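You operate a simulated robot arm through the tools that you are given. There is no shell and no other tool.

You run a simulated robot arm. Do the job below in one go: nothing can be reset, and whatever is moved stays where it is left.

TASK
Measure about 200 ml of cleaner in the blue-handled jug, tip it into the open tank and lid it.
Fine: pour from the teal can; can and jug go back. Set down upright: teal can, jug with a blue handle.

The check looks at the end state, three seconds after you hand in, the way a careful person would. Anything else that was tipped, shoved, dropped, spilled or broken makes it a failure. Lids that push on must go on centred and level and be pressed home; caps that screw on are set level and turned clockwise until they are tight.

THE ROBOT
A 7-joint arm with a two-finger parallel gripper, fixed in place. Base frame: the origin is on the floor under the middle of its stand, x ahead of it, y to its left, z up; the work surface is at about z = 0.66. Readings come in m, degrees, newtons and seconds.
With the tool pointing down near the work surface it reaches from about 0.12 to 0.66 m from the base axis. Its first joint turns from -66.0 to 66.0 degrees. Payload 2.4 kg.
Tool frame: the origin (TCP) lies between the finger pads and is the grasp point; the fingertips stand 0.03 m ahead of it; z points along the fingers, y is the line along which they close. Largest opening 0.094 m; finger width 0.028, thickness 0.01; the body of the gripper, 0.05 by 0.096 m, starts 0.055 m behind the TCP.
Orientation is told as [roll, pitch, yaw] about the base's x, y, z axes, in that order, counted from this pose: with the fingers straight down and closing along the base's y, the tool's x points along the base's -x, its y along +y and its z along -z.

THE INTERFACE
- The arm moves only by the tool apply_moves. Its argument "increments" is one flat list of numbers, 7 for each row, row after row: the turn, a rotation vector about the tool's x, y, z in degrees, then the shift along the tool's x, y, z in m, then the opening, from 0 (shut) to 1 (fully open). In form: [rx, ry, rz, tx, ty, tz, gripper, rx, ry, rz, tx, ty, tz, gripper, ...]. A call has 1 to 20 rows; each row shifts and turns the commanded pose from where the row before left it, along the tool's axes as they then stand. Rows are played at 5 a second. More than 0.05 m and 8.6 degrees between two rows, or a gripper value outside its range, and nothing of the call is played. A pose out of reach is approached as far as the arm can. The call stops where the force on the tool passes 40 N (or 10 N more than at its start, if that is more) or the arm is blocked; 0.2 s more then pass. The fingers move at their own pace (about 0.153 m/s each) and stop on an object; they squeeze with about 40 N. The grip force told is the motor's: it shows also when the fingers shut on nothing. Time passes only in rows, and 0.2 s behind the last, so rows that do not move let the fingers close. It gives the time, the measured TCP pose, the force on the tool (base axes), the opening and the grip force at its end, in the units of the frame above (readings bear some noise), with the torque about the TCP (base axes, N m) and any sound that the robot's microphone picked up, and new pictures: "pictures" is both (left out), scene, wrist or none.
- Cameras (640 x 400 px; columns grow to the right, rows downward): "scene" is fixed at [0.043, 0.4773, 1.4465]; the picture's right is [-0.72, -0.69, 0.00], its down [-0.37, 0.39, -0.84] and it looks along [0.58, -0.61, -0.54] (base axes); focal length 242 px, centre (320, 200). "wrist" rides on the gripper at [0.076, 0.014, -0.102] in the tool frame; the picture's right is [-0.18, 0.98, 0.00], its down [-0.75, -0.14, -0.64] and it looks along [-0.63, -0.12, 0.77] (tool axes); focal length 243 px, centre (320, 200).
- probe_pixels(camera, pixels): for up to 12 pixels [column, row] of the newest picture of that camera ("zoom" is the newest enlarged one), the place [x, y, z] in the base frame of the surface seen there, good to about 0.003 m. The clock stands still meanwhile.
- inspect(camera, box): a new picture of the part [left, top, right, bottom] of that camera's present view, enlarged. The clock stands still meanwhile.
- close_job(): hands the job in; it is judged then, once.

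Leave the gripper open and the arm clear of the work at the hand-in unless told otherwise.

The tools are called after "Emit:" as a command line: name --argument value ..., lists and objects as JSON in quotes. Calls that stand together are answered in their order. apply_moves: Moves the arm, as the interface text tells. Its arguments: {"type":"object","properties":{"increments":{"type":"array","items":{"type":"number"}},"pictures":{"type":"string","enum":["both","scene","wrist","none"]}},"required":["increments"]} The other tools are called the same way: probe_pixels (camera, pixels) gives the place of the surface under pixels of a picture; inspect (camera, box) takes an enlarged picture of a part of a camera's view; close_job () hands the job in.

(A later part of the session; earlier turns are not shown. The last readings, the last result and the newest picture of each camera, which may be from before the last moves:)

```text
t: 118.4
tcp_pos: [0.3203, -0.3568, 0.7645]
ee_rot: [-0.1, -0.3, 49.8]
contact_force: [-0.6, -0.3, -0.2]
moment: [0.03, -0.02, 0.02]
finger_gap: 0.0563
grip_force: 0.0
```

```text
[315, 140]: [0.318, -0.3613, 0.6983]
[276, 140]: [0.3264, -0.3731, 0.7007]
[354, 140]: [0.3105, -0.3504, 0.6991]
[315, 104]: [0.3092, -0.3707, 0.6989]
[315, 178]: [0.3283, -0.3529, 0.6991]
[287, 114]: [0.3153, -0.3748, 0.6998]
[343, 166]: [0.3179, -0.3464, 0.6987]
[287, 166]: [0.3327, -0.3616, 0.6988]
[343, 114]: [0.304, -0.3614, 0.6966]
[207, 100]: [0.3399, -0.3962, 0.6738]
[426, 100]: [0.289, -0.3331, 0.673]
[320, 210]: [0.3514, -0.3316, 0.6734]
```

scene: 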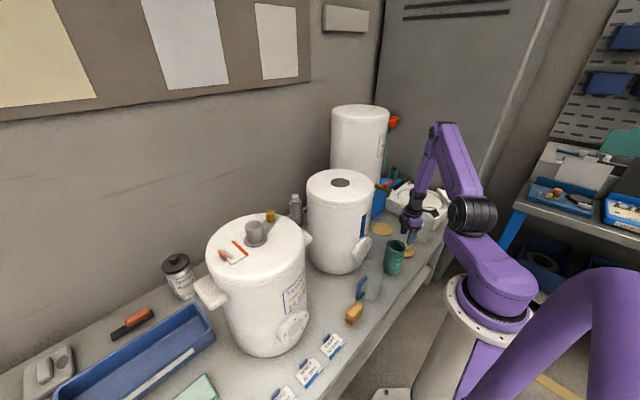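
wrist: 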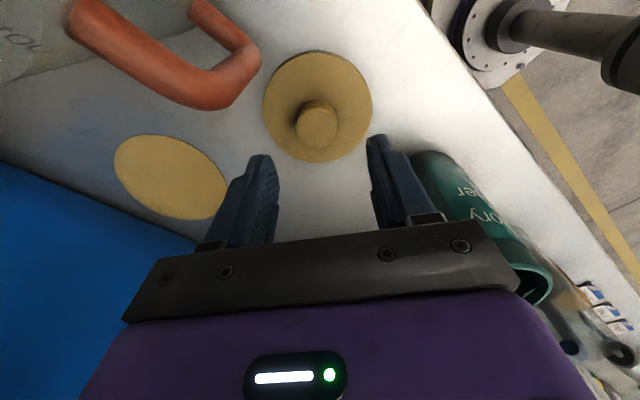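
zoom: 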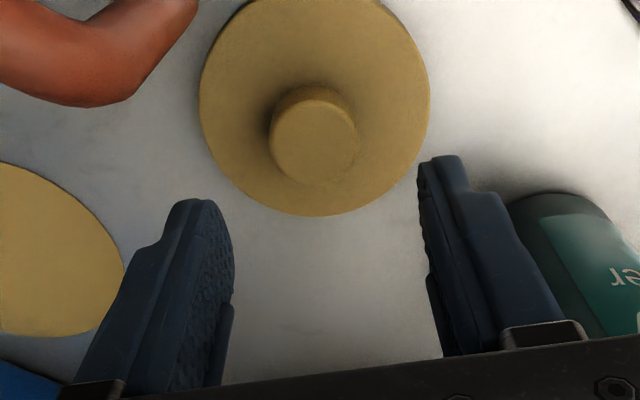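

Knob centre: (0.3184, -0.3611). I shift 5 mm and descend to TCP z≈0.707 (fingertips ~4 mm above the disc).

Emit:
apply_moves --increments '[0, 0, 0, 0.0051, -0.0011, 0.02, 0.6, 0, 0, 0, 0, 0, 0.02, 0.6, 0, 0, 0, 0, 0, 0.012, 0.6, 0, 0, 0, 0, 0, 0.005, 0.6, 0, 0, 0, 0, 0, 0, 0.6]' --pictures "both"

Emit:
inspect --camera "scene" --box '[375, 190, 455, 270]'

```text
t: 119.6
tcp_pos: [0.3171, -0.3599, 0.7075]
ee_rot: [-0.2, -0.2, 49.8]
contact_force: [-0.3, 0.5, 0.2]
moment: [0.02, 0.01, -0.02]
finger_gap: 0.0563
grip_force: 0.1
```

scene: 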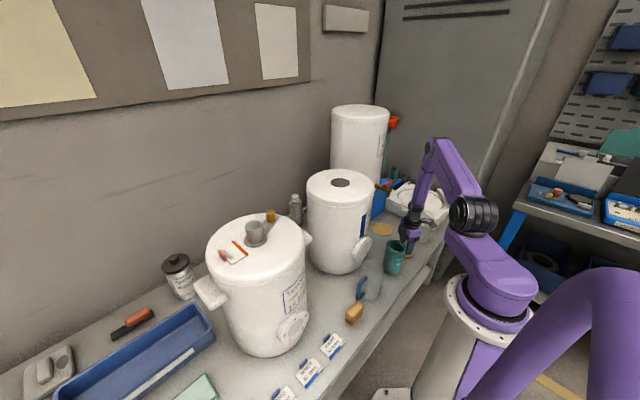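
wrist: 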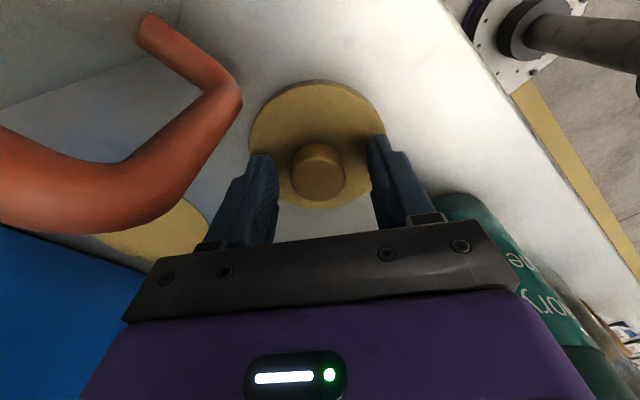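

```text
5.00 times, centred on (415, 230) of scene
```

zoom: 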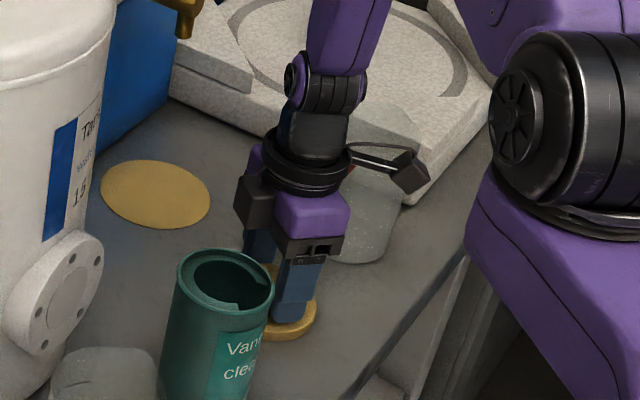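

The knob is between the fingers, no contact. I close on it.

Emit:
apply_moves --increments '[0, 0, 0, 0, 0, 0, 0, 0, 0, 0, 0, 0, 0, 0, 0, 0, 0, 0, 0, 0, 0, 0, 0, 0, 0, 0, 0, 0]' --pictures "wrist"

Emit:
inspect --camera "wrist" --box '[220, 60, 420, 250]'

```text
t: 120.6
tcp_pos: [0.3157, -0.3617, 0.7073]
ee_rot: [0.1, -0.1, 49.9]
contact_force: [0.9, -0.3, -0.7]
moment: [-0.02, 0.0, -0.01]
finger_gap: 0.0295
grip_force: 40.5
```

wrist: 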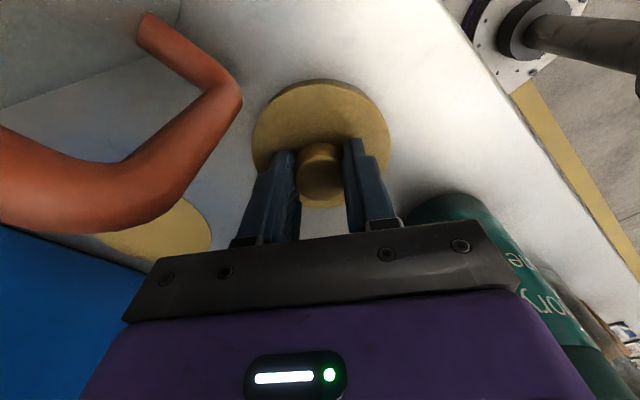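

```text
2.11 times, centred on (320, 155) of wrist
```

zoom: 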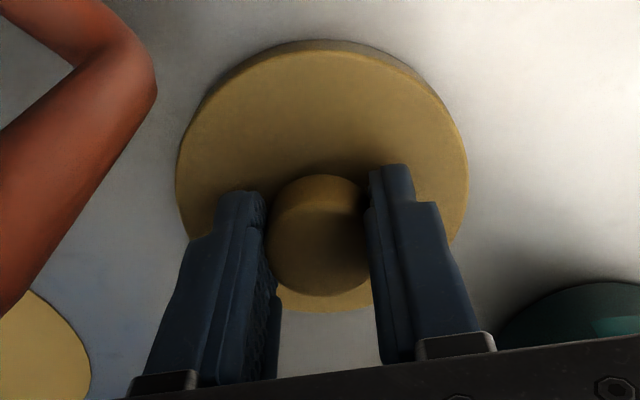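

Knob gripped (29.5 mm), well centred. I lift the lid straight up to z≈0.87 and look.

Emit:
apply_moves --increments '[0, 0, 0, 0, 0, -0.005, 0, 0, 0, 0, 0, 0, -0.02, 0, 0, 0, 0, 0, 0, -0.04, 0, 0, 0, 0, 0, 0, -0.04, 0, 0, 0, 0, 0, 0, -0.04, 0, 0, 0, 0, 0, 0, -0.02, 0, 0, 0, 0, 0, 0, 0, 0]' --pictures "both"

Emit:
inspect --camera "scene" --box '[370, 170, 460, 270]'

Emit:
inspect --camera "wrist" --box '[220, 60, 420, 250]'

```text
t: 122.2
tcp_pos: [0.3152, -0.3616, 0.8736]
ee_rot: [0.1, -0.1, 49.8]
contact_force: [0.0, 0.2, -0.2]
moment: [-0.05, 0.01, -0.01]
finger_gap: 0.0295
grip_force: 40.2
```

scene: 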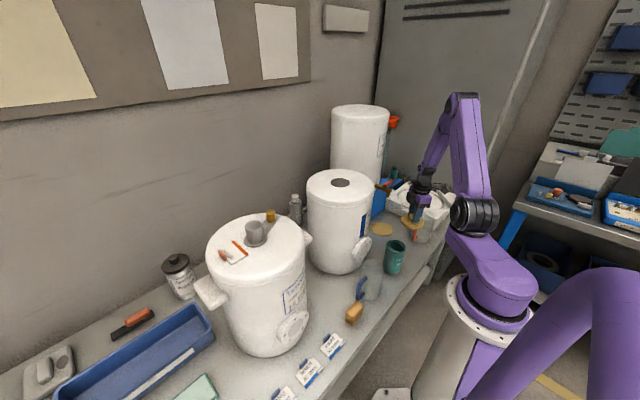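
wrist: 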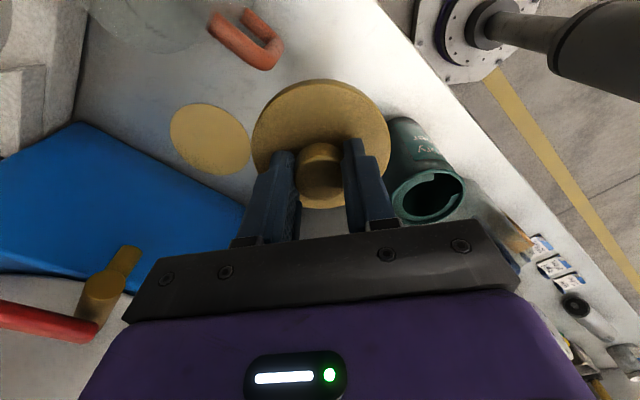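

```text
4.00 times, centred on (415, 220) of scene
```

zoom: 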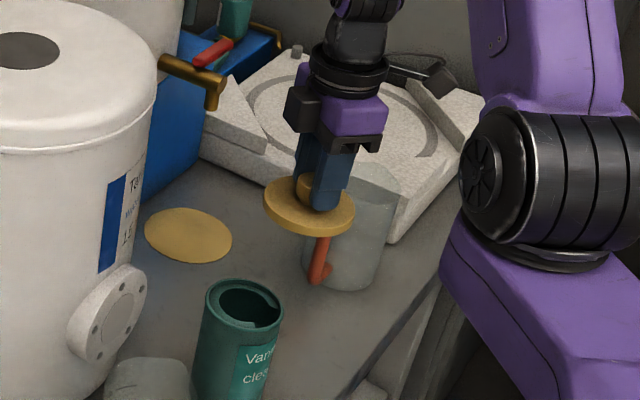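

```text
2.11 times, centred on (320, 155) of wrist
```

zoom: 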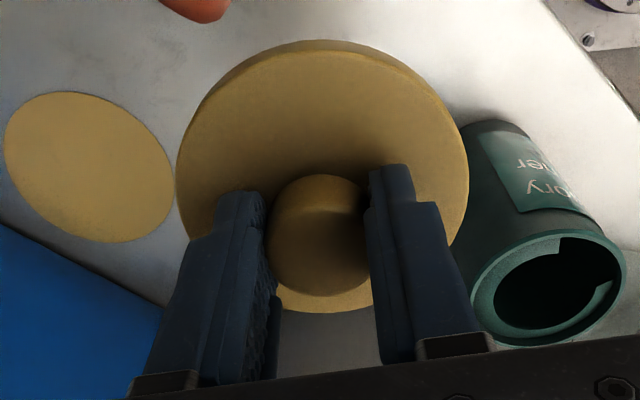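

Lid held level. I raise it to z≈1.15 and carry it over the tank mouth.

Emit:
apply_moves --increments '[0, 0, 0, 0, 0, -0.04, 0, 0, 0, 0, 0, 0, -0.04, 0, 0, 0, 0, 0, 0, -0.04, 0, 0, 0, 0, 0, 0, -0.04, 0, 0, 0, 0, 0, 0, -0.04, 0, 0, 0, 0, 0, 0, -0.04, 0, 0, 0, 0, 0, 0, -0.04, 0, 0, 0, 0, -0.0385, -0.0026, 0, 0, 0, 0, 0, -0.0385, -0.0026, 0, 0, 0, 0, 0, -0.0385, -0.0026, 0, 0, 0, 0, 0, -0.0385, -0.0026, 0, 0, 0, 0, 0, -0.0385, -0.0026, 0, 0, 0, 0, 0, -0.0385, -0.0026, 0, 0, 0, 0, 0, -0.0385, -0.0026, 0, 0, 0, 0, 0, -0.0385, -0.0026, 0, 0, 0, 0, 0, 0, 0, 0, 0]' --pictures "both"

```text
t: 125.6
tcp_pos: [0.5317, -0.1402, 1.1523]
ee_rot: [-0.1, -0.2, 49.8]
contact_force: [0.2, 0.3, -0.6]
moment: [0.0, 0.03, 0.01]
finger_gap: 0.0292
grip_force: 40.4
```

scene: 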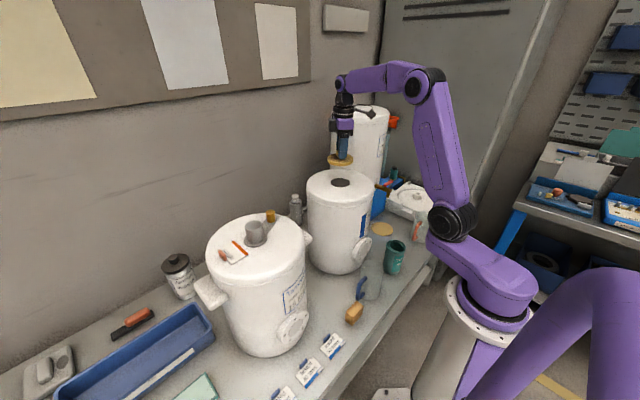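
wrist: 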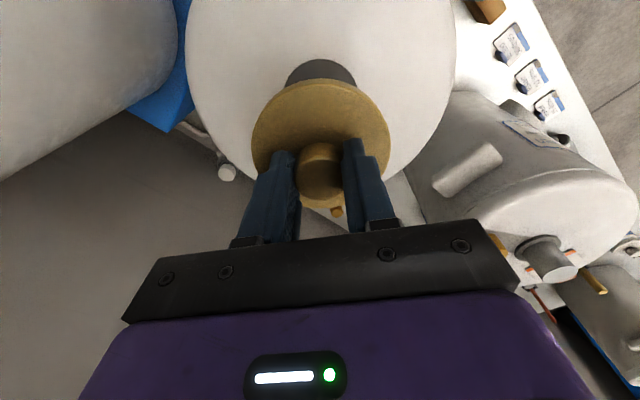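

I'm above the mouth at (0.5317, -0.1402). To centre precisely I enlarge the mouth in the scene view and probe its edges.

Emit:
inspect --camera "scene" --box '[322, 168, 360, 194]'

```text
15.38 times, centred on (341, 181) of scene
```

zoom: 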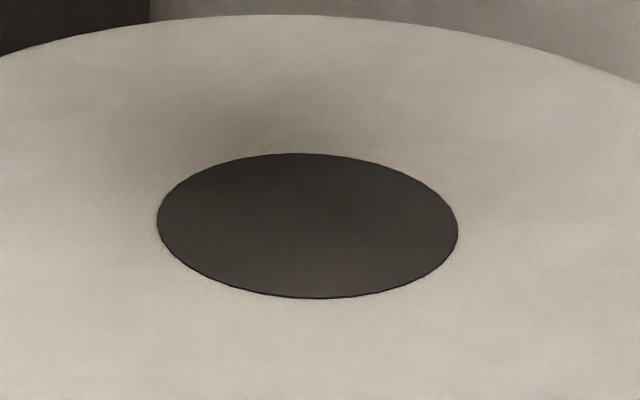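

I probe symmetric pairs of edge points on the mouth.

Emit:
probe_pixels --camera "zoom" --pixels '[[157, 218], [458, 232], [300, 153], [318, 298], [190, 180], [430, 270], [210, 275], [405, 178], [250, 158], [370, 293], [250, 290], [370, 163]]'

Emit:
probe_pixels --camera "zoom" --pixels '[[157, 218], [458, 232], [300, 153], [318, 298], [190, 180], [430, 270], [210, 275], [405, 178], [250, 158], [370, 293], [250, 290], [370, 163]]'

Emit:
probe_pixels --camera "zoom" --pixels '[[307, 225], [307, 226], [308, 225], [306, 224], [307, 222], [308, 222], [306, 222], [307, 223], [308, 224], [309, 224], [306, 223], [307, 221]]'

```text
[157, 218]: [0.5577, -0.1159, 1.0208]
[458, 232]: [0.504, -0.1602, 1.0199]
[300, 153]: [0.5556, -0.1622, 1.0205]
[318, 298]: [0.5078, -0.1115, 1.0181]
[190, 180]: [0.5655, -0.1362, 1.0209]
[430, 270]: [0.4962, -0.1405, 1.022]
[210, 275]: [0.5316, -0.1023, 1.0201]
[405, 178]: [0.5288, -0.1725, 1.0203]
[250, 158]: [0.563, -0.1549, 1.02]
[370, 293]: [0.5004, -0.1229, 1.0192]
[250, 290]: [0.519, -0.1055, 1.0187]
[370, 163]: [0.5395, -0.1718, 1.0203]
```

```text
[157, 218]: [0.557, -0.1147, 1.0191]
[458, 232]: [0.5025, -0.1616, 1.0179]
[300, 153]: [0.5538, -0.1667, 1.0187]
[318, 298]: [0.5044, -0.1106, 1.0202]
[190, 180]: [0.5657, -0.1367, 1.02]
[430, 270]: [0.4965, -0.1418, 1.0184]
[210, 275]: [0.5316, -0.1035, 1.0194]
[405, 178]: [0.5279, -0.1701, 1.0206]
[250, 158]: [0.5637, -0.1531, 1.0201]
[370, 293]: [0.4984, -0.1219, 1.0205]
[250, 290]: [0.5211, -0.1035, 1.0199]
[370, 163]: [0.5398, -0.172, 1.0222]
```

```text
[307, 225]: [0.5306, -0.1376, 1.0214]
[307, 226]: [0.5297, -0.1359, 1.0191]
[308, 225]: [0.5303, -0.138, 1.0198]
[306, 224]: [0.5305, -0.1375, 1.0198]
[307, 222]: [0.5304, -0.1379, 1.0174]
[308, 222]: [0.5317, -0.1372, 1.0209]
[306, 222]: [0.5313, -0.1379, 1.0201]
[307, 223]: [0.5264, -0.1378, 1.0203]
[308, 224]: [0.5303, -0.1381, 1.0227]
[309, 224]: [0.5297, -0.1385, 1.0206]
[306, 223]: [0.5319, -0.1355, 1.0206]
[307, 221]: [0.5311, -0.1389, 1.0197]
```

Mouth centre from 12 edge points: (0.5305, -0.138), radius 0.035. Now the same for the lid as it hangs, to compare directly.

Emit:
inspect --camera "scene" --box '[320, 144, 362, 172]'

```text
14.29 times, centred on (341, 158) of scene
```

zoom: 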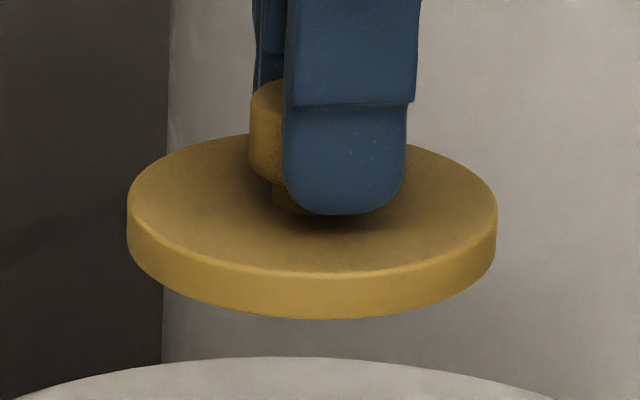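

The lid hangs level; its disc is about 12 mm thick. I probe points round the rim of its top face.

Emit:
probe_pixels --camera "zoom" --pixels '[[131, 203], [495, 207], [315, 271], [245, 136], [175, 250], [450, 254], [150, 170], [480, 175], [245, 266], [390, 267], [200, 148], [430, 150]]'

Emit:
probe_pixels --camera "zoom" --pixels '[[131, 203], [495, 207], [315, 271], [245, 136], [175, 250], [450, 254], [150, 170], [480, 175], [245, 266], [390, 267], [200, 148], [430, 150]]'

Emit:
apply_moves --increments '[0, 0, 0, 0, 0, 0, 0]' --pictures "none"

Emit:
apply_moves --increments '[0, 0, 0, 0, 0, 0, 0]' --pictures "none"

```text
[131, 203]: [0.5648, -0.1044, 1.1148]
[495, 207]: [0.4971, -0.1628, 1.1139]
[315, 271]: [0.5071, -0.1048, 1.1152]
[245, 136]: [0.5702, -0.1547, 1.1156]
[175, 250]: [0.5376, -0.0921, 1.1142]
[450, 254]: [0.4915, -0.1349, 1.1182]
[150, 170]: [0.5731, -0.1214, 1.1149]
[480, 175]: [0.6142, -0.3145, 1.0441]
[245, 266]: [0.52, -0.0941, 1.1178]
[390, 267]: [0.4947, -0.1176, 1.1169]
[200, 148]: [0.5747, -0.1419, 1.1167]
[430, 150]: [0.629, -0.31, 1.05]
```

```text
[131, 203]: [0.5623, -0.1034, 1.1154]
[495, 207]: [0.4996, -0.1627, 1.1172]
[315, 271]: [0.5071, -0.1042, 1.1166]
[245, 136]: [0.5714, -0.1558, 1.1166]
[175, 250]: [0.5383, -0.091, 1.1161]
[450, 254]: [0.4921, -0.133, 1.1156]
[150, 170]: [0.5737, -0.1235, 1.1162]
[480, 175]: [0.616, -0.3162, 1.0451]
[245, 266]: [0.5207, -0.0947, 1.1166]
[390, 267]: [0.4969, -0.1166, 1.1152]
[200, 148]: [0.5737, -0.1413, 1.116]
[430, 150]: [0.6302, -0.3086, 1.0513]
```

```text
t: 126.0
tcp_pos: [0.5317, -0.1398, 1.1522]
ee_rot: [0.0, -0.2, 49.7]
contact_force: [0.6, 1.0, -1.2]
moment: [0.02, 0.0, -0.03]
finger_gap: 0.0294
grip_force: 40.1
```

```text
t: 126.4
tcp_pos: [0.5299, -0.1395, 1.1533]
ee_rot: [0.0, -0.2, 49.8]
contact_force: [0.3, 0.0, 0.0]
moment: [0.01, -0.02, -0.03]
finger_gap: 0.0292
grip_force: 39.8
```

Comparing lid, TCP and mouth measurements, the lid sits about (+2, +1) mm off the mouth centre. I correct that and descend to ~12 mm above the tank top.

Emit:
apply_moves --increments '[0, 0, 0, 0.0022, 0.0011, 0.02, 0, 0, 0, 0, 0, 0, 0.025, 0, 0, 0, 0, 0, 0, 0.02, 0, 0, 0, 0, 0, 0, 0.007, 0, 0, 0, 0, 0, 0, 0, 0]' --pictures "both"

Emit:
inspect --camera "scene" --box '[318, 160, 364, 192]'

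Emit:
inspect --camera "wrist" --box '[220, 60, 420, 250]'

```text
t: 127.6
tcp_pos: [0.5288, -0.1402, 1.0811]
ee_rot: [0.1, -0.3, 49.9]
contact_force: [-0.3, -0.4, -0.9]
moment: [0.02, -0.02, 0.02]
finger_gap: 0.0293
grip_force: 39.6
```

scene: 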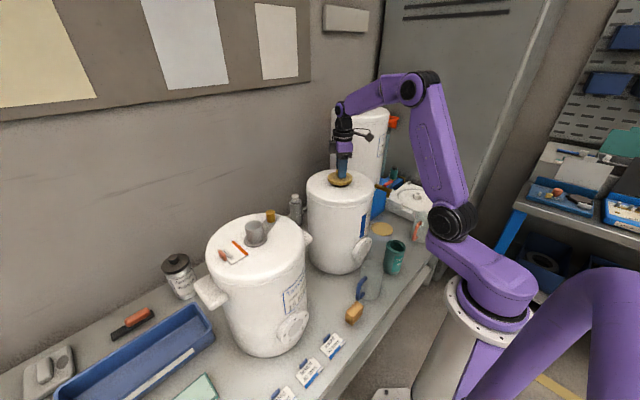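
wrist: 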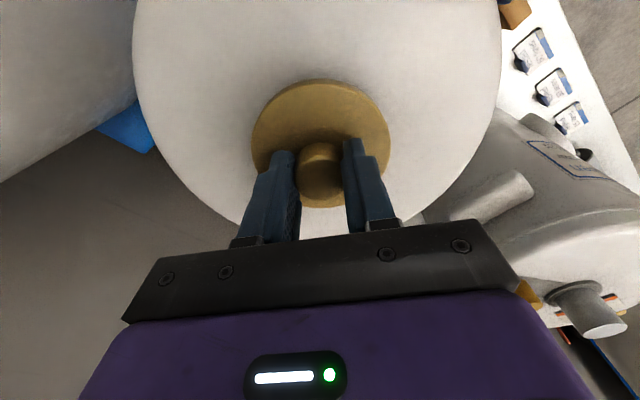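

```text
12.50 times, centred on (341, 176) of scene
```

zoom: 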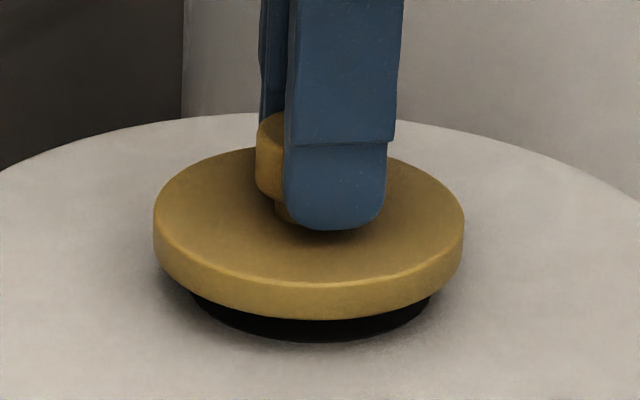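

```text
2.11 times, centred on (320, 155) of wrist
```

zoom: 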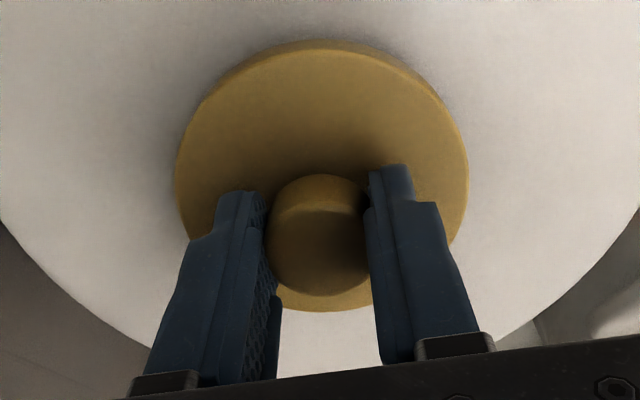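

In the zoom the dark mouth edge shows symmetrically under the lid (188–432 vs. lid 154–464): well centred, level. I lower 9 mm, then feel for contact.

Emit:
apply_moves --increments '[0, 0, 0, 0, 0, 0.004, 0, 0, 0, 0, 0, 0, 0.003, 0, 0, 0, 0, 0, 0, 0.002, 0, 0, 0, 0, 0, 0, 0, 0]' --pictures "scene"

Emit:
inspect --camera "scene" --box '[318, 160, 364, 192]'

```text
t: 128.6
tcp_pos: [0.5282, -0.1392, 1.0727]
ee_rot: [0.0, -0.1, 49.8]
contact_force: [-0.2, -0.1, 0.7]
moment: [0.0, -0.01, 0.01]
finger_gap: 0.0294
grip_force: 39.4
```

scene: 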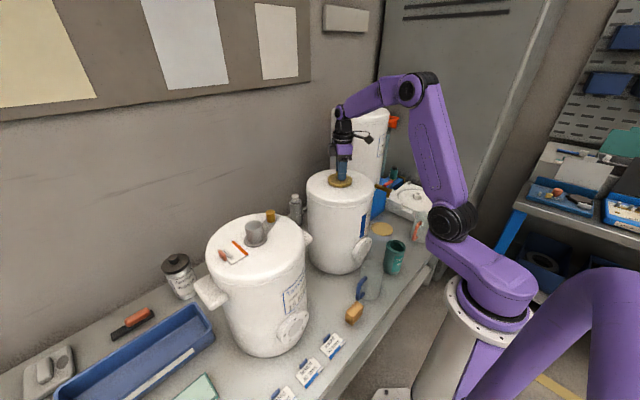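

```text
12.50 times, centred on (341, 176) of scene
```

zoom: 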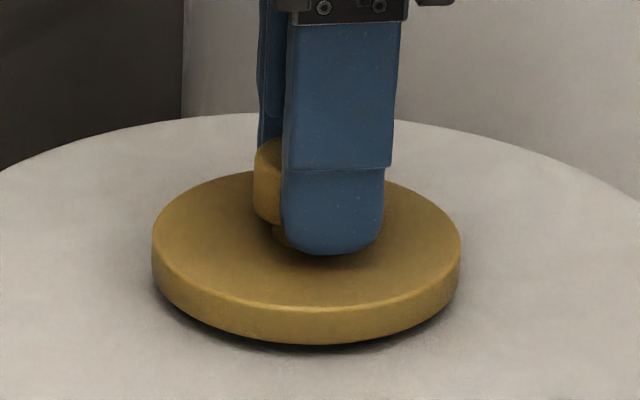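

Still ~4 mm of gap; predicted landing is within 1 mm of the mouth centre. I nudge 1 mm and lower step by step until contact.

Emit:
apply_moves --increments '[0, 0, 0, 0.001, 0, 0.0015, 0, 0, 0, 0, 0, 0, 0.001, 0, 0, 0, 0, 0, 0, 0, 0]' --pictures "none"

Emit:
apply_moves --increments '[0, 0, 0, 0, 0, 0.001, 0, 0, 0, 0, 0, 0, 0, 0]' --pictures "none"

```text
t: 129.4
tcp_pos: [0.5283, -0.1397, 1.0708]
ee_rot: [0.1, -0.3, 49.9]
contact_force: [-0.8, -0.3, -0.7]
moment: [0.02, -0.02, 0.01]
finger_gap: 0.0294
grip_force: 40.3
```

```text
t: 130.0
tcp_pos: [0.5274, -0.1409, 1.0704]
ee_rot: [0.0, -0.2, 49.8]
contact_force: [0.6, -0.4, -0.8]
moment: [0.0, 0.03, 0.01]
finger_gap: 0.0291
grip_force: 40.6
```

No contact yet at z≈1.070. I continue in 1 mm steps.

Emit:
apply_moves --increments '[0, 0, 0, 0, 0, 0.001, 0, 0, 0, 0, 0, 0, 0, 0]' --pictures "none"

Emit:
apply_moves --increments '[0, 0, 0, 0, 0, 0.0008, 0, 0, 0, 0, 0, 0, 0, 0]' --pictures "scene"

Emit:
inspect --camera "scene" --box '[318, 160, 364, 192]'

```text
t: 130.6
tcp_pos: [0.5269, -0.1409, 1.0687]
ee_rot: [0.0, -0.2, 49.8]
contact_force: [1.0, -0.1, -0.4]
moment: [0.03, -0.04, 0.01]
finger_gap: 0.0294
grip_force: 40.3
```

```text
t: 131.2
tcp_pos: [0.5266, -0.1423, 1.0676]
ee_rot: [0.0, -0.3, 49.7]
contact_force: [-0.1, -0.3, -0.9]
moment: [-0.04, 0.0, 0.02]
finger_gap: 0.029
grip_force: 39.9
```

scene: 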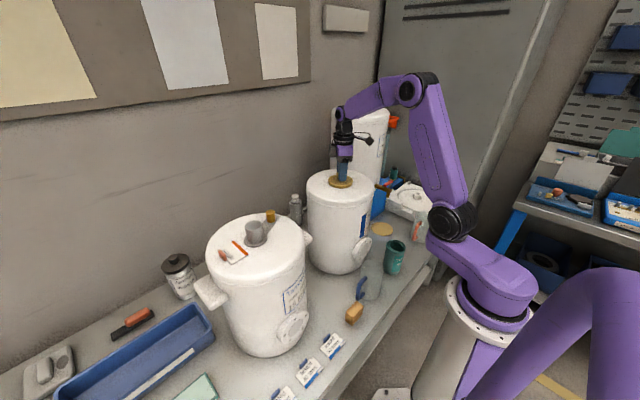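

```text
12.50 times, centred on (341, 176) of scene
```

zoom: 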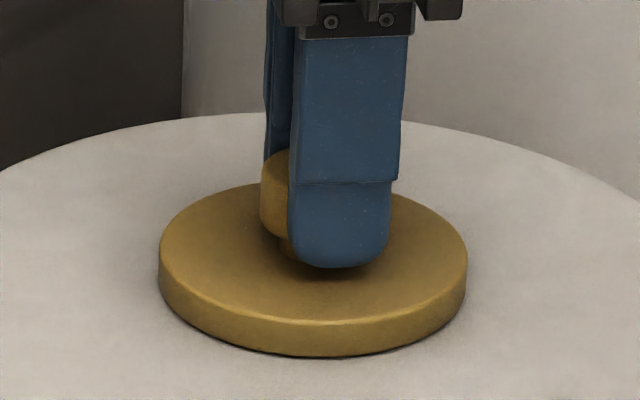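

The lid is about touching; its image centre is now at column 313.5 versus the mouth's 309.8 (≈1 mm off). I nudge 1 mm back and re-check.

Emit:
apply_moves --increments '[0, 0, 0, -0.0011, 0, -0.0005, 0, 0, 0, 0, 0, 0, 0, 0]' --pictures "scene"

Emit:
inspect --camera "scene" --box '[318, 160, 364, 192]'

```text
t: 131.8
tcp_pos: [0.5275, -0.1389, 1.0672]
ee_rot: [0.0, -0.2, 49.9]
contact_force: [-0.1, -0.3, -1.7]
moment: [0.01, 0.0, 0.02]
finger_gap: 0.0292
grip_force: 40.5
```

scene: 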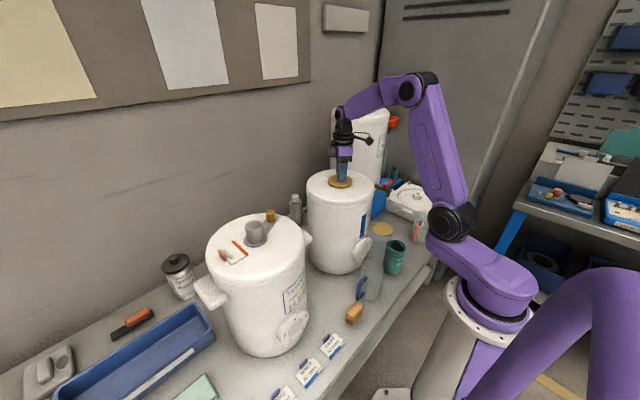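

```text
12.50 times, centred on (341, 176) of scene
```

zoom: 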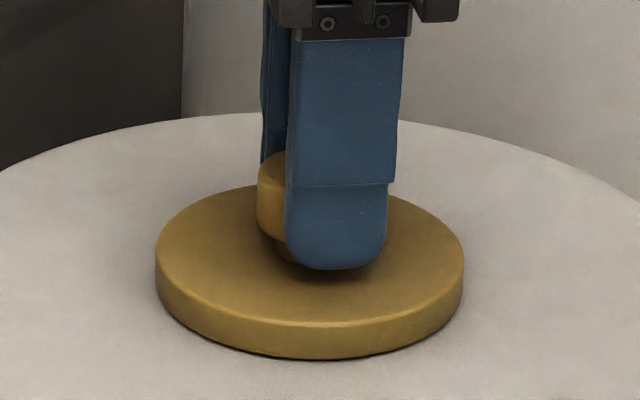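

Now the lid's centre column is 309.8, exactly the mouth's. I press down gradually, watching force.

Emit:
apply_moves --increments '[0, 0, 0, 0, 0, 0.0008, 0, 0, 0, 0, 0, 0, 0, 0]' --pictures "none"

Emit:
apply_moves --increments '[0, 0, 0, 0, 0, 0.0008, 0, 0, 0, 0, 0, 0, 0, 0]' --pictures "none"

```text
t: 132.4
tcp_pos: [0.5276, -0.1405, 1.0672]
ee_rot: [-0.2, -0.3, 49.8]
contact_force: [0.0, -0.7, 1.3]
moment: [-0.09, -0.07, -0.04]
finger_gap: 0.0292
grip_force: 39.9
```

```text
t: 133.0
tcp_pos: [0.5273, -0.141, 1.0664]
ee_rot: [-0.1, -0.2, 49.8]
contact_force: [-3.5, -0.8, 10.2]
moment: [-0.06, 0.11, -0.05]
finger_gap: 0.0291
grip_force: 39.8
```

Contact: 10 N. I check the picture and press a little further.

Emit:
apply_moves --increments '[0, 0, 0, 0, 0, 0.0008, 0, 0, 0, 0, 0, 0, 0, 0]' --pictures "scene"

Emit:
inspect --camera "scene" --box '[318, 160, 364, 192]'

```text
t: 133.6
tcp_pos: [0.528, -0.1402, 1.0683]
ee_rot: [-0.3, -0.3, 49.8]
contact_force: [-6.6, -0.3, 24.8]
moment: [-0.06, 0.15, -0.1]
finger_gap: 0.0292
grip_force: 40.3
```

scene: 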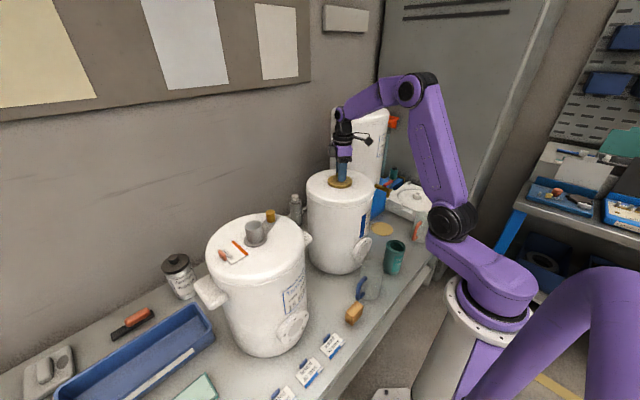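

```text
12.50 times, centred on (341, 176) of scene
```

zoom: 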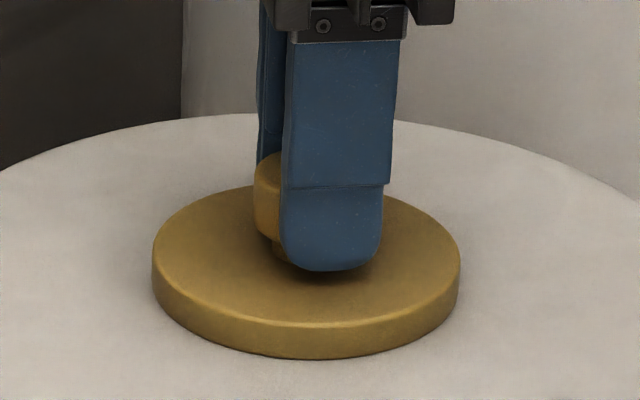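

The lid lies flat, full contact, 25 N. I press on to near 40 N and listen for a click.

Emit:
apply_moves --increments '[0, 0, 0, 0, 0, 0.0006, 0, 0, 0, 0, 0, 0, 0, 0]' --pictures "none"

```text
t: 134.2
tcp_pos: [0.5288, -0.14, 1.0672]
ee_rot: [-0.3, -0.3, 49.8]
contact_force: [-5.0, -0.1, 33.4]
moment: [0.02, 0.06, -0.09]
finger_gap: 0.0293
grip_force: 39.9
```

33 N and no sound yet. A bit more.

Emit:
apply_moves --increments '[0, 0, 0, 0, 0, 0.0006, 0, 0, 0, 0, 0, 0, 0, 0]' --pictures "scene"

Emit:
inspect --camera "scene" --box '[318, 160, 364, 192]'

Emit:
probe_pixels --camera "zoom" --pixels '[[170, 230], [200, 210], [200, 260], [230, 280], [300, 305], [400, 290], [430, 230], [420, 260], [100, 250], [520, 250], [300, 390], [240, 200]]'

```text
t: 134.8
tcp_pos: [0.5287, -0.1416, 1.0661]
ee_rot: [-0.4, -0.3, 49.9]
contact_force: [-3.8, -1.1, 36.5]
moment: [0.06, -0.07, -0.1]
finger_gap: 0.0289
grip_force: 40.2
```

scene: 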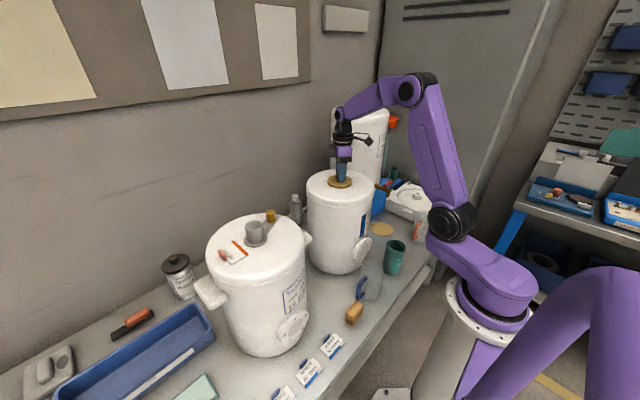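

```text
12.50 times, centred on (341, 176) of scene
```

zoom: 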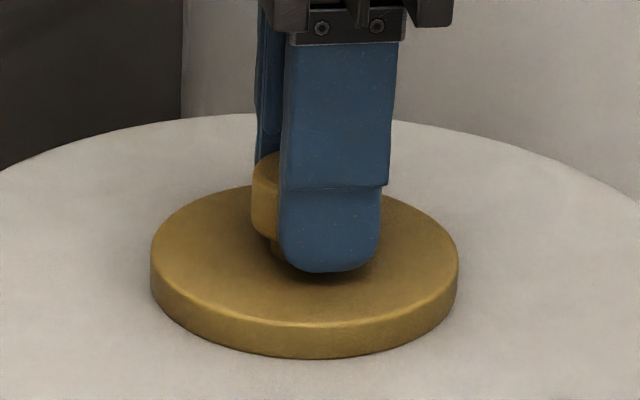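

```text
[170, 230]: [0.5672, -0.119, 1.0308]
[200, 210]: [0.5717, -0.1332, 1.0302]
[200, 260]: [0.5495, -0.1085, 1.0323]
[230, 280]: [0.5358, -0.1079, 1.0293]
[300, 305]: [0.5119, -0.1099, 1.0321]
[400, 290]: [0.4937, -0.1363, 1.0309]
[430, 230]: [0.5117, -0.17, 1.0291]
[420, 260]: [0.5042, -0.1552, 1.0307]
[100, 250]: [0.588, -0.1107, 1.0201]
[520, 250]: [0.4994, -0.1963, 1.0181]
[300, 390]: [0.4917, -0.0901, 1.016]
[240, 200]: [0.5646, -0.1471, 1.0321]
```

At 36.5 N the lid is seated flat (top z≈1.031, bottom flush with the tank top). The load has crept it ~1.5 mm sideways; I relax the pressure to a light touch and look again.

Emit:
apply_moves --increments '[0, 0, 0, 0, 0, -0.001, 0, 0, 0, 0, 0, 0, -0.001, 0, 0, 0, 0, 0, 0, 0, 0]' --pictures "scene"

Emit:
inspect --camera "scene" --box '[318, 160, 364, 192]'

```text
t: 135.6
tcp_pos: [0.5285, -0.1387, 1.0664]
ee_rot: [-0.1, -0.3, 49.8]
contact_force: [3.7, -0.7, 15.2]
moment: [0.09, -0.34, -0.12]
finger_gap: 0.0292
grip_force: 40.0
```

scene: 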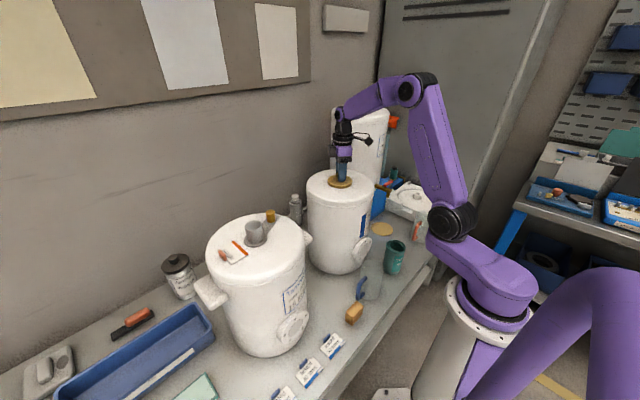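

```text
12.50 times, centred on (341, 176) of scene
```

zoom: 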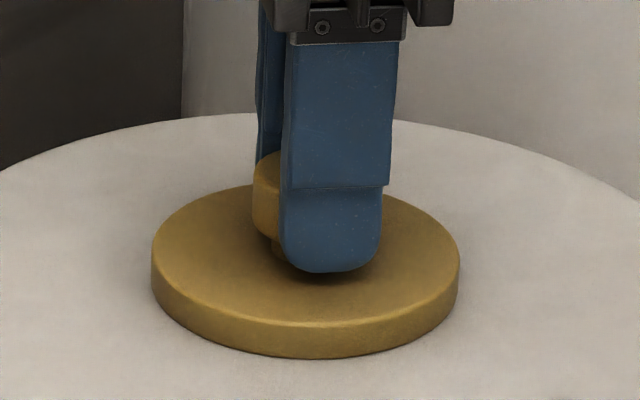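

15 N remaining, lid centre at column ~305. I relieve further and nudge it about 1.5–2 mm back toward the mouth's centre.

Emit:
apply_moves --increments '[0, 0, 0, 0, 0, -0.0012, 0, 0, 0, 0, 0.0016, -0.001, 0, 0, 0, 0, 0, 0, 0, 0, 0]' --pictures "scene"

Emit:
inspect --camera "scene" --box '[318, 160, 364, 192]'

```text
t: 136.4
tcp_pos: [0.5261, -0.1433, 1.0674]
ee_rot: [0.2, -0.1, 49.9]
contact_force: [0.2, 0.2, 0.2]
moment: [0.01, -0.01, 0.04]
finger_gap: 0.029
grip_force: 40.3
```

scene: 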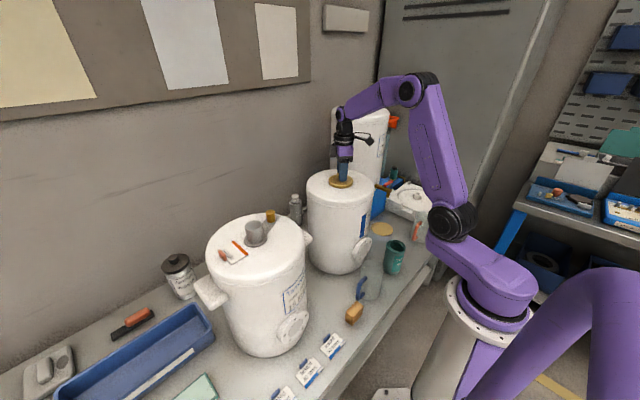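

```text
12.50 times, centred on (341, 176) of scene
```

zoom: 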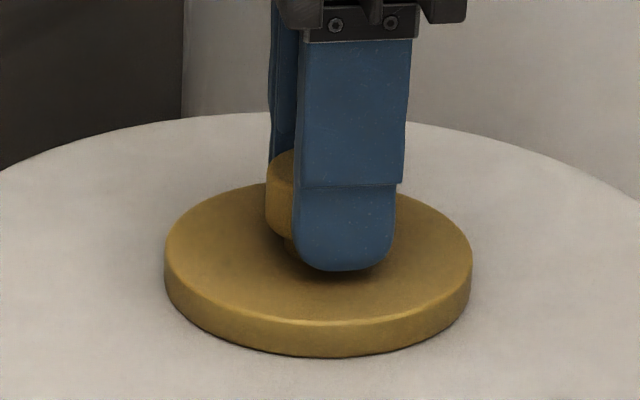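

It overshot slightly (centre column 318, ~2.5 mm). With no load on it now, I shift 2.4 mm the other way.

Emit:
apply_moves --increments '[0, 0, 0, -0.0024, 0, 0, 0, 0, 0, 0, 0, 0, 0, 0]' --pictures "scene"

Emit:
inspect --camera "scene" --box '[318, 160, 364, 192]'

```text
t: 137.0
tcp_pos: [0.5293, -0.1412, 1.0692]
ee_rot: [0.0, -0.2, 49.8]
contact_force: [1.4, -0.2, -0.9]
moment: [-0.02, -0.03, 0.0]
finger_gap: 0.0289
grip_force: 40.1
```

scene: 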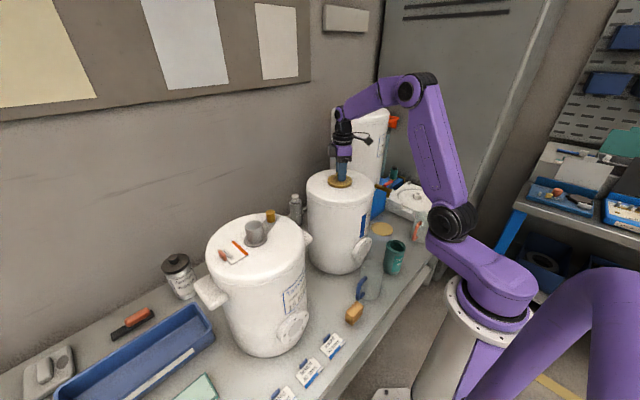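

```text
12.50 times, centred on (341, 176) of scene
```

zoom: 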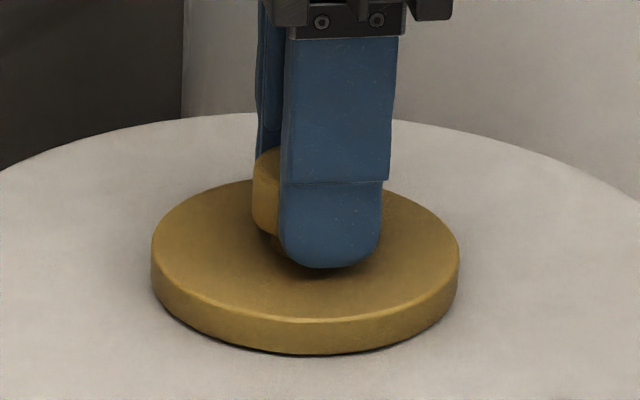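

Now at column 305 (≈1.4 mm left of 309.8), hovering ~1.5 mm. I nudge +1.2 mm.

Emit:
apply_moves --increments '[0, 0, 0, 0.0012, 0, 0, 0, 0, 0, 0, 0, 0, 0, 0, 0, 0, 0, 0, 0, 0, 0]' --pictures "scene"

Emit:
inspect --camera "scene" --box '[318, 160, 364, 192]'

```text
t: 137.8
tcp_pos: [0.5283, -0.1409, 1.0671]
ee_rot: [0.0, -0.2, 49.9]
contact_force: [0.2, 0.6, -0.4]
moment: [-0.02, -0.01, -0.02]
finger_gap: 0.0289
grip_force: 40.2
```

scene: 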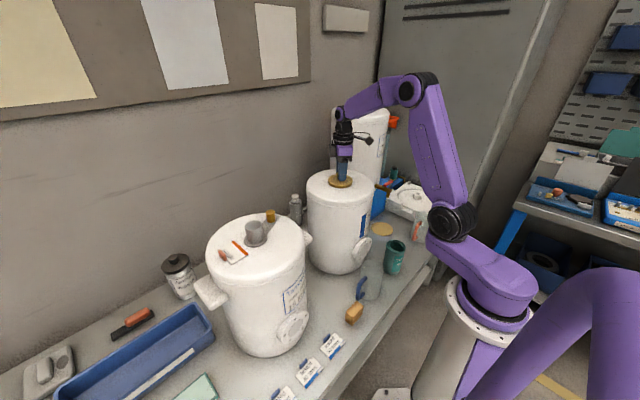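

```text
12.50 times, centred on (341, 176) of scene
```

zoom: 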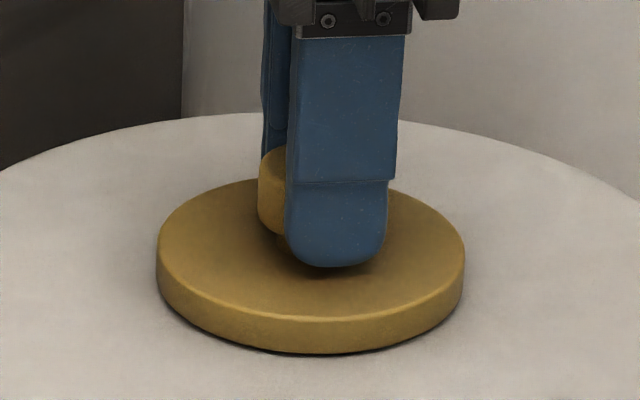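

Centre column 310.7 — good. Now in one go: press down to ~35 N, hold, ease off to a light load, open the fingers so the lid stays put, then rise.

Emit:
apply_moves --increments '[0, 0, 0, 0.0008, 0, 0, 0, 0, 0, 0, 0, 0, 0.0009, 0, 0, 0, 0, 0, 0, 0.0009, 0, 0, 0, 0, 0, 0, 0.0009, 0, 0, 0, 0, 0, 0, 0.0009, 0, 0, 0, 0, 0, 0, 0.0009, 0, 0, 0, 0, 0, 0, 0, 0]' --pictures "scene"

Emit:
inspect --camera "scene" --box '[318, 160, 364, 192]'

```text
t: 139.3
tcp_pos: [0.531, -0.1417, 1.0656]
ee_rot: [-0.5, -0.4, 49.8]
contact_force: [-0.5, -0.6, 5.8]
moment: [-0.1, 0.05, -0.1]
finger_gap: 0.029
grip_force: 39.9
stopped in row 7: the force on the tool passed its limit at 42 N (the readings are from after the stop); the commanded pose is now the measured one
```

scene: 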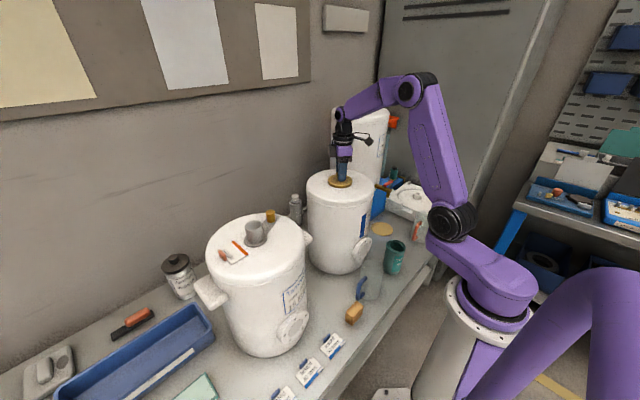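

```text
12.50 times, centred on (341, 176) of scene
```

zoom: 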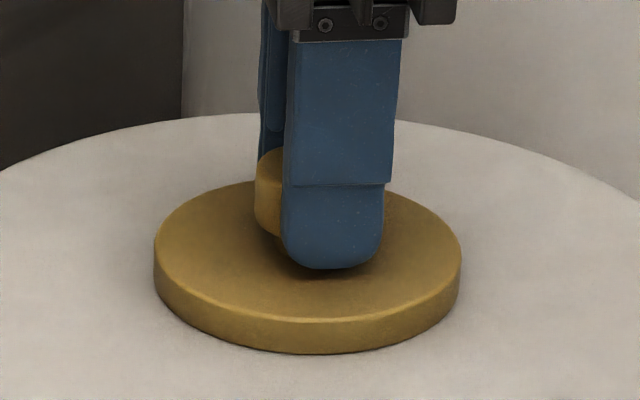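

The press passed 42 N and stopped; now 5.8 N with the lid's centre at column 308 (within ~1.3 mm). I open the fingers and rise.

Emit:
apply_moves --increments '[0, 0, 0, 0, 0, 0, 0.4, 0, 0, 0, 0, 0, 0, 0.6, 0, 0, 0, 0, 0, 0, 0.6, 0, 0, 0, 0, 0, -0.005, 0.6, 0, 0, 0, 0, 0, -0.015, 0.6, 0, 0, 0, 0, 0, -0.03, 0.6, 0, 0, 0, 0, 0, -0.02, 0.6]' --pictures "both"

Emit:
inspect --camera "scene" --box '[318, 160, 364, 192]'

Emit:
inspect --camera "wrist" --box '[220, 50, 420, 220]'

```text
t: 140.9
tcp_pos: [0.529, -0.1421, 1.137]
ee_rot: [-0.4, -0.3, 49.7]
contact_force: [-0.2, -0.3, 1.1]
moment: [0.0, -0.01, -0.01]
finger_gap: 0.0562
grip_force: 0.1
heard: snap
```

scene: 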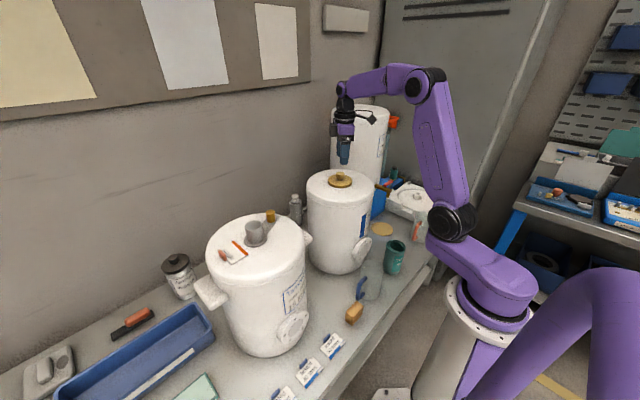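
wrist: 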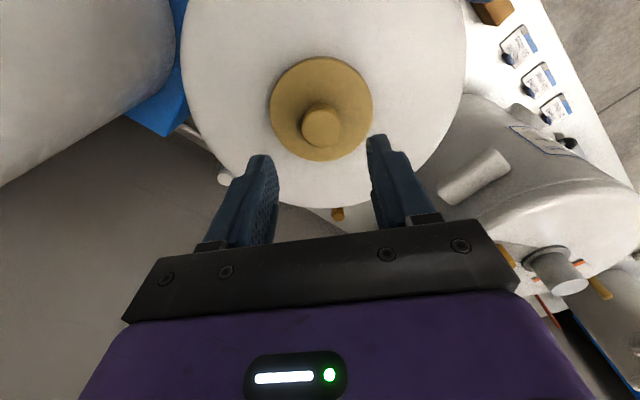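

```text
12.50 times, centred on (341, 176) of scene
```

zoom: 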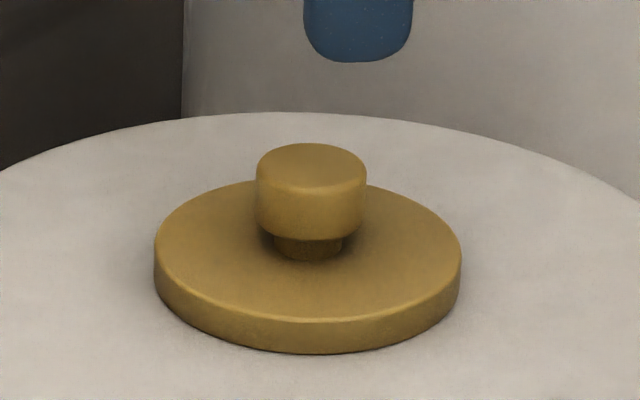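

```text
2.35 times, centred on (320, 135) of wrist
```

zoom: 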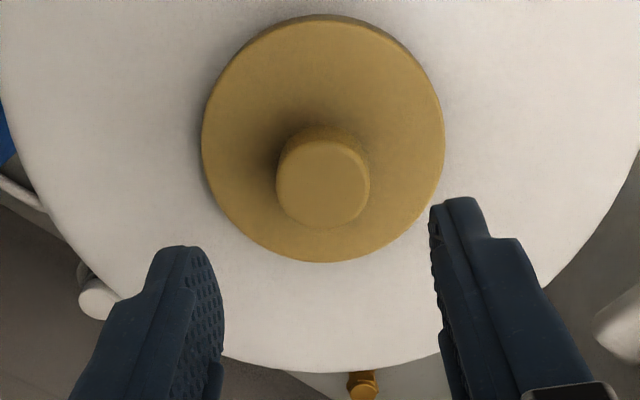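

A "snap" was heard and the lid looks level and centred. I verify its height and levelness by probing all around its top.

Emit:
probe_pixels --camera "zoom" --pixels '[[230, 50], [300, 35], [380, 60], [425, 110], [425, 170], [380, 220], [320, 245], [250, 215], [220, 160], [215, 110], [325, 185], [100, 150]]'

Emit:
probe_pixels --camera "zoom" --pixels '[[230, 50], [300, 35], [380, 60], [425, 110], [425, 170], [380, 220], [320, 245], [250, 215], [220, 160], [215, 110], [325, 185], [550, 150]]'

Emit:
probe_pixels --camera "zoom" --pixels '[[204, 140], [443, 140], [325, 260], [300, 22], [240, 45], [410, 235], [400, 55], [235, 225], [325, 130], [325, 228], [278, 180], [369, 180]]'

```text
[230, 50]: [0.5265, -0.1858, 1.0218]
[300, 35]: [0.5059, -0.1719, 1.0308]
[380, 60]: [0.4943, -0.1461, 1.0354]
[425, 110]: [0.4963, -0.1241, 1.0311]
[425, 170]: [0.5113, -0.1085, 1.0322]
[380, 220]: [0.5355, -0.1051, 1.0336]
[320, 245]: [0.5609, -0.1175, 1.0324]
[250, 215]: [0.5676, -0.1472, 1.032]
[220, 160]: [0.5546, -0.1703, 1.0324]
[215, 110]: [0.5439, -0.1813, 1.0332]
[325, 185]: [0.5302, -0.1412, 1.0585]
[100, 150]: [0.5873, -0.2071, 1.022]
```

```text
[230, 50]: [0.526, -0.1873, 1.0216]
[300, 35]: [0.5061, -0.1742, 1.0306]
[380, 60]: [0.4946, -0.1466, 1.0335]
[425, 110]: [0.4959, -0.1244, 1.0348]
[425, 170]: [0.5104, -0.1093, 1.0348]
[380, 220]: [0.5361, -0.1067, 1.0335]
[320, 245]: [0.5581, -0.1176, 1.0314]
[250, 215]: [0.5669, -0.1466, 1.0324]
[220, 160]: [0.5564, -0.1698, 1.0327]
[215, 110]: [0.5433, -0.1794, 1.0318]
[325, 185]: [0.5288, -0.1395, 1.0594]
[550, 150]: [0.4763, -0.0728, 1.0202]
```

```text
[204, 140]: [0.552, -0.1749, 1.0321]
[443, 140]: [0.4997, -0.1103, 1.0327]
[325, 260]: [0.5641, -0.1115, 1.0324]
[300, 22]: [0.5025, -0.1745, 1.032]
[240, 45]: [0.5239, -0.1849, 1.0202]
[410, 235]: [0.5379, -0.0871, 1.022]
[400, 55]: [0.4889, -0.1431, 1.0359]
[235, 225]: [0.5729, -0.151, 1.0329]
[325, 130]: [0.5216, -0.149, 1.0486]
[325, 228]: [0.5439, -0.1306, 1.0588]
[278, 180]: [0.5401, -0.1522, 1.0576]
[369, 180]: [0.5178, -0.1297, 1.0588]
```

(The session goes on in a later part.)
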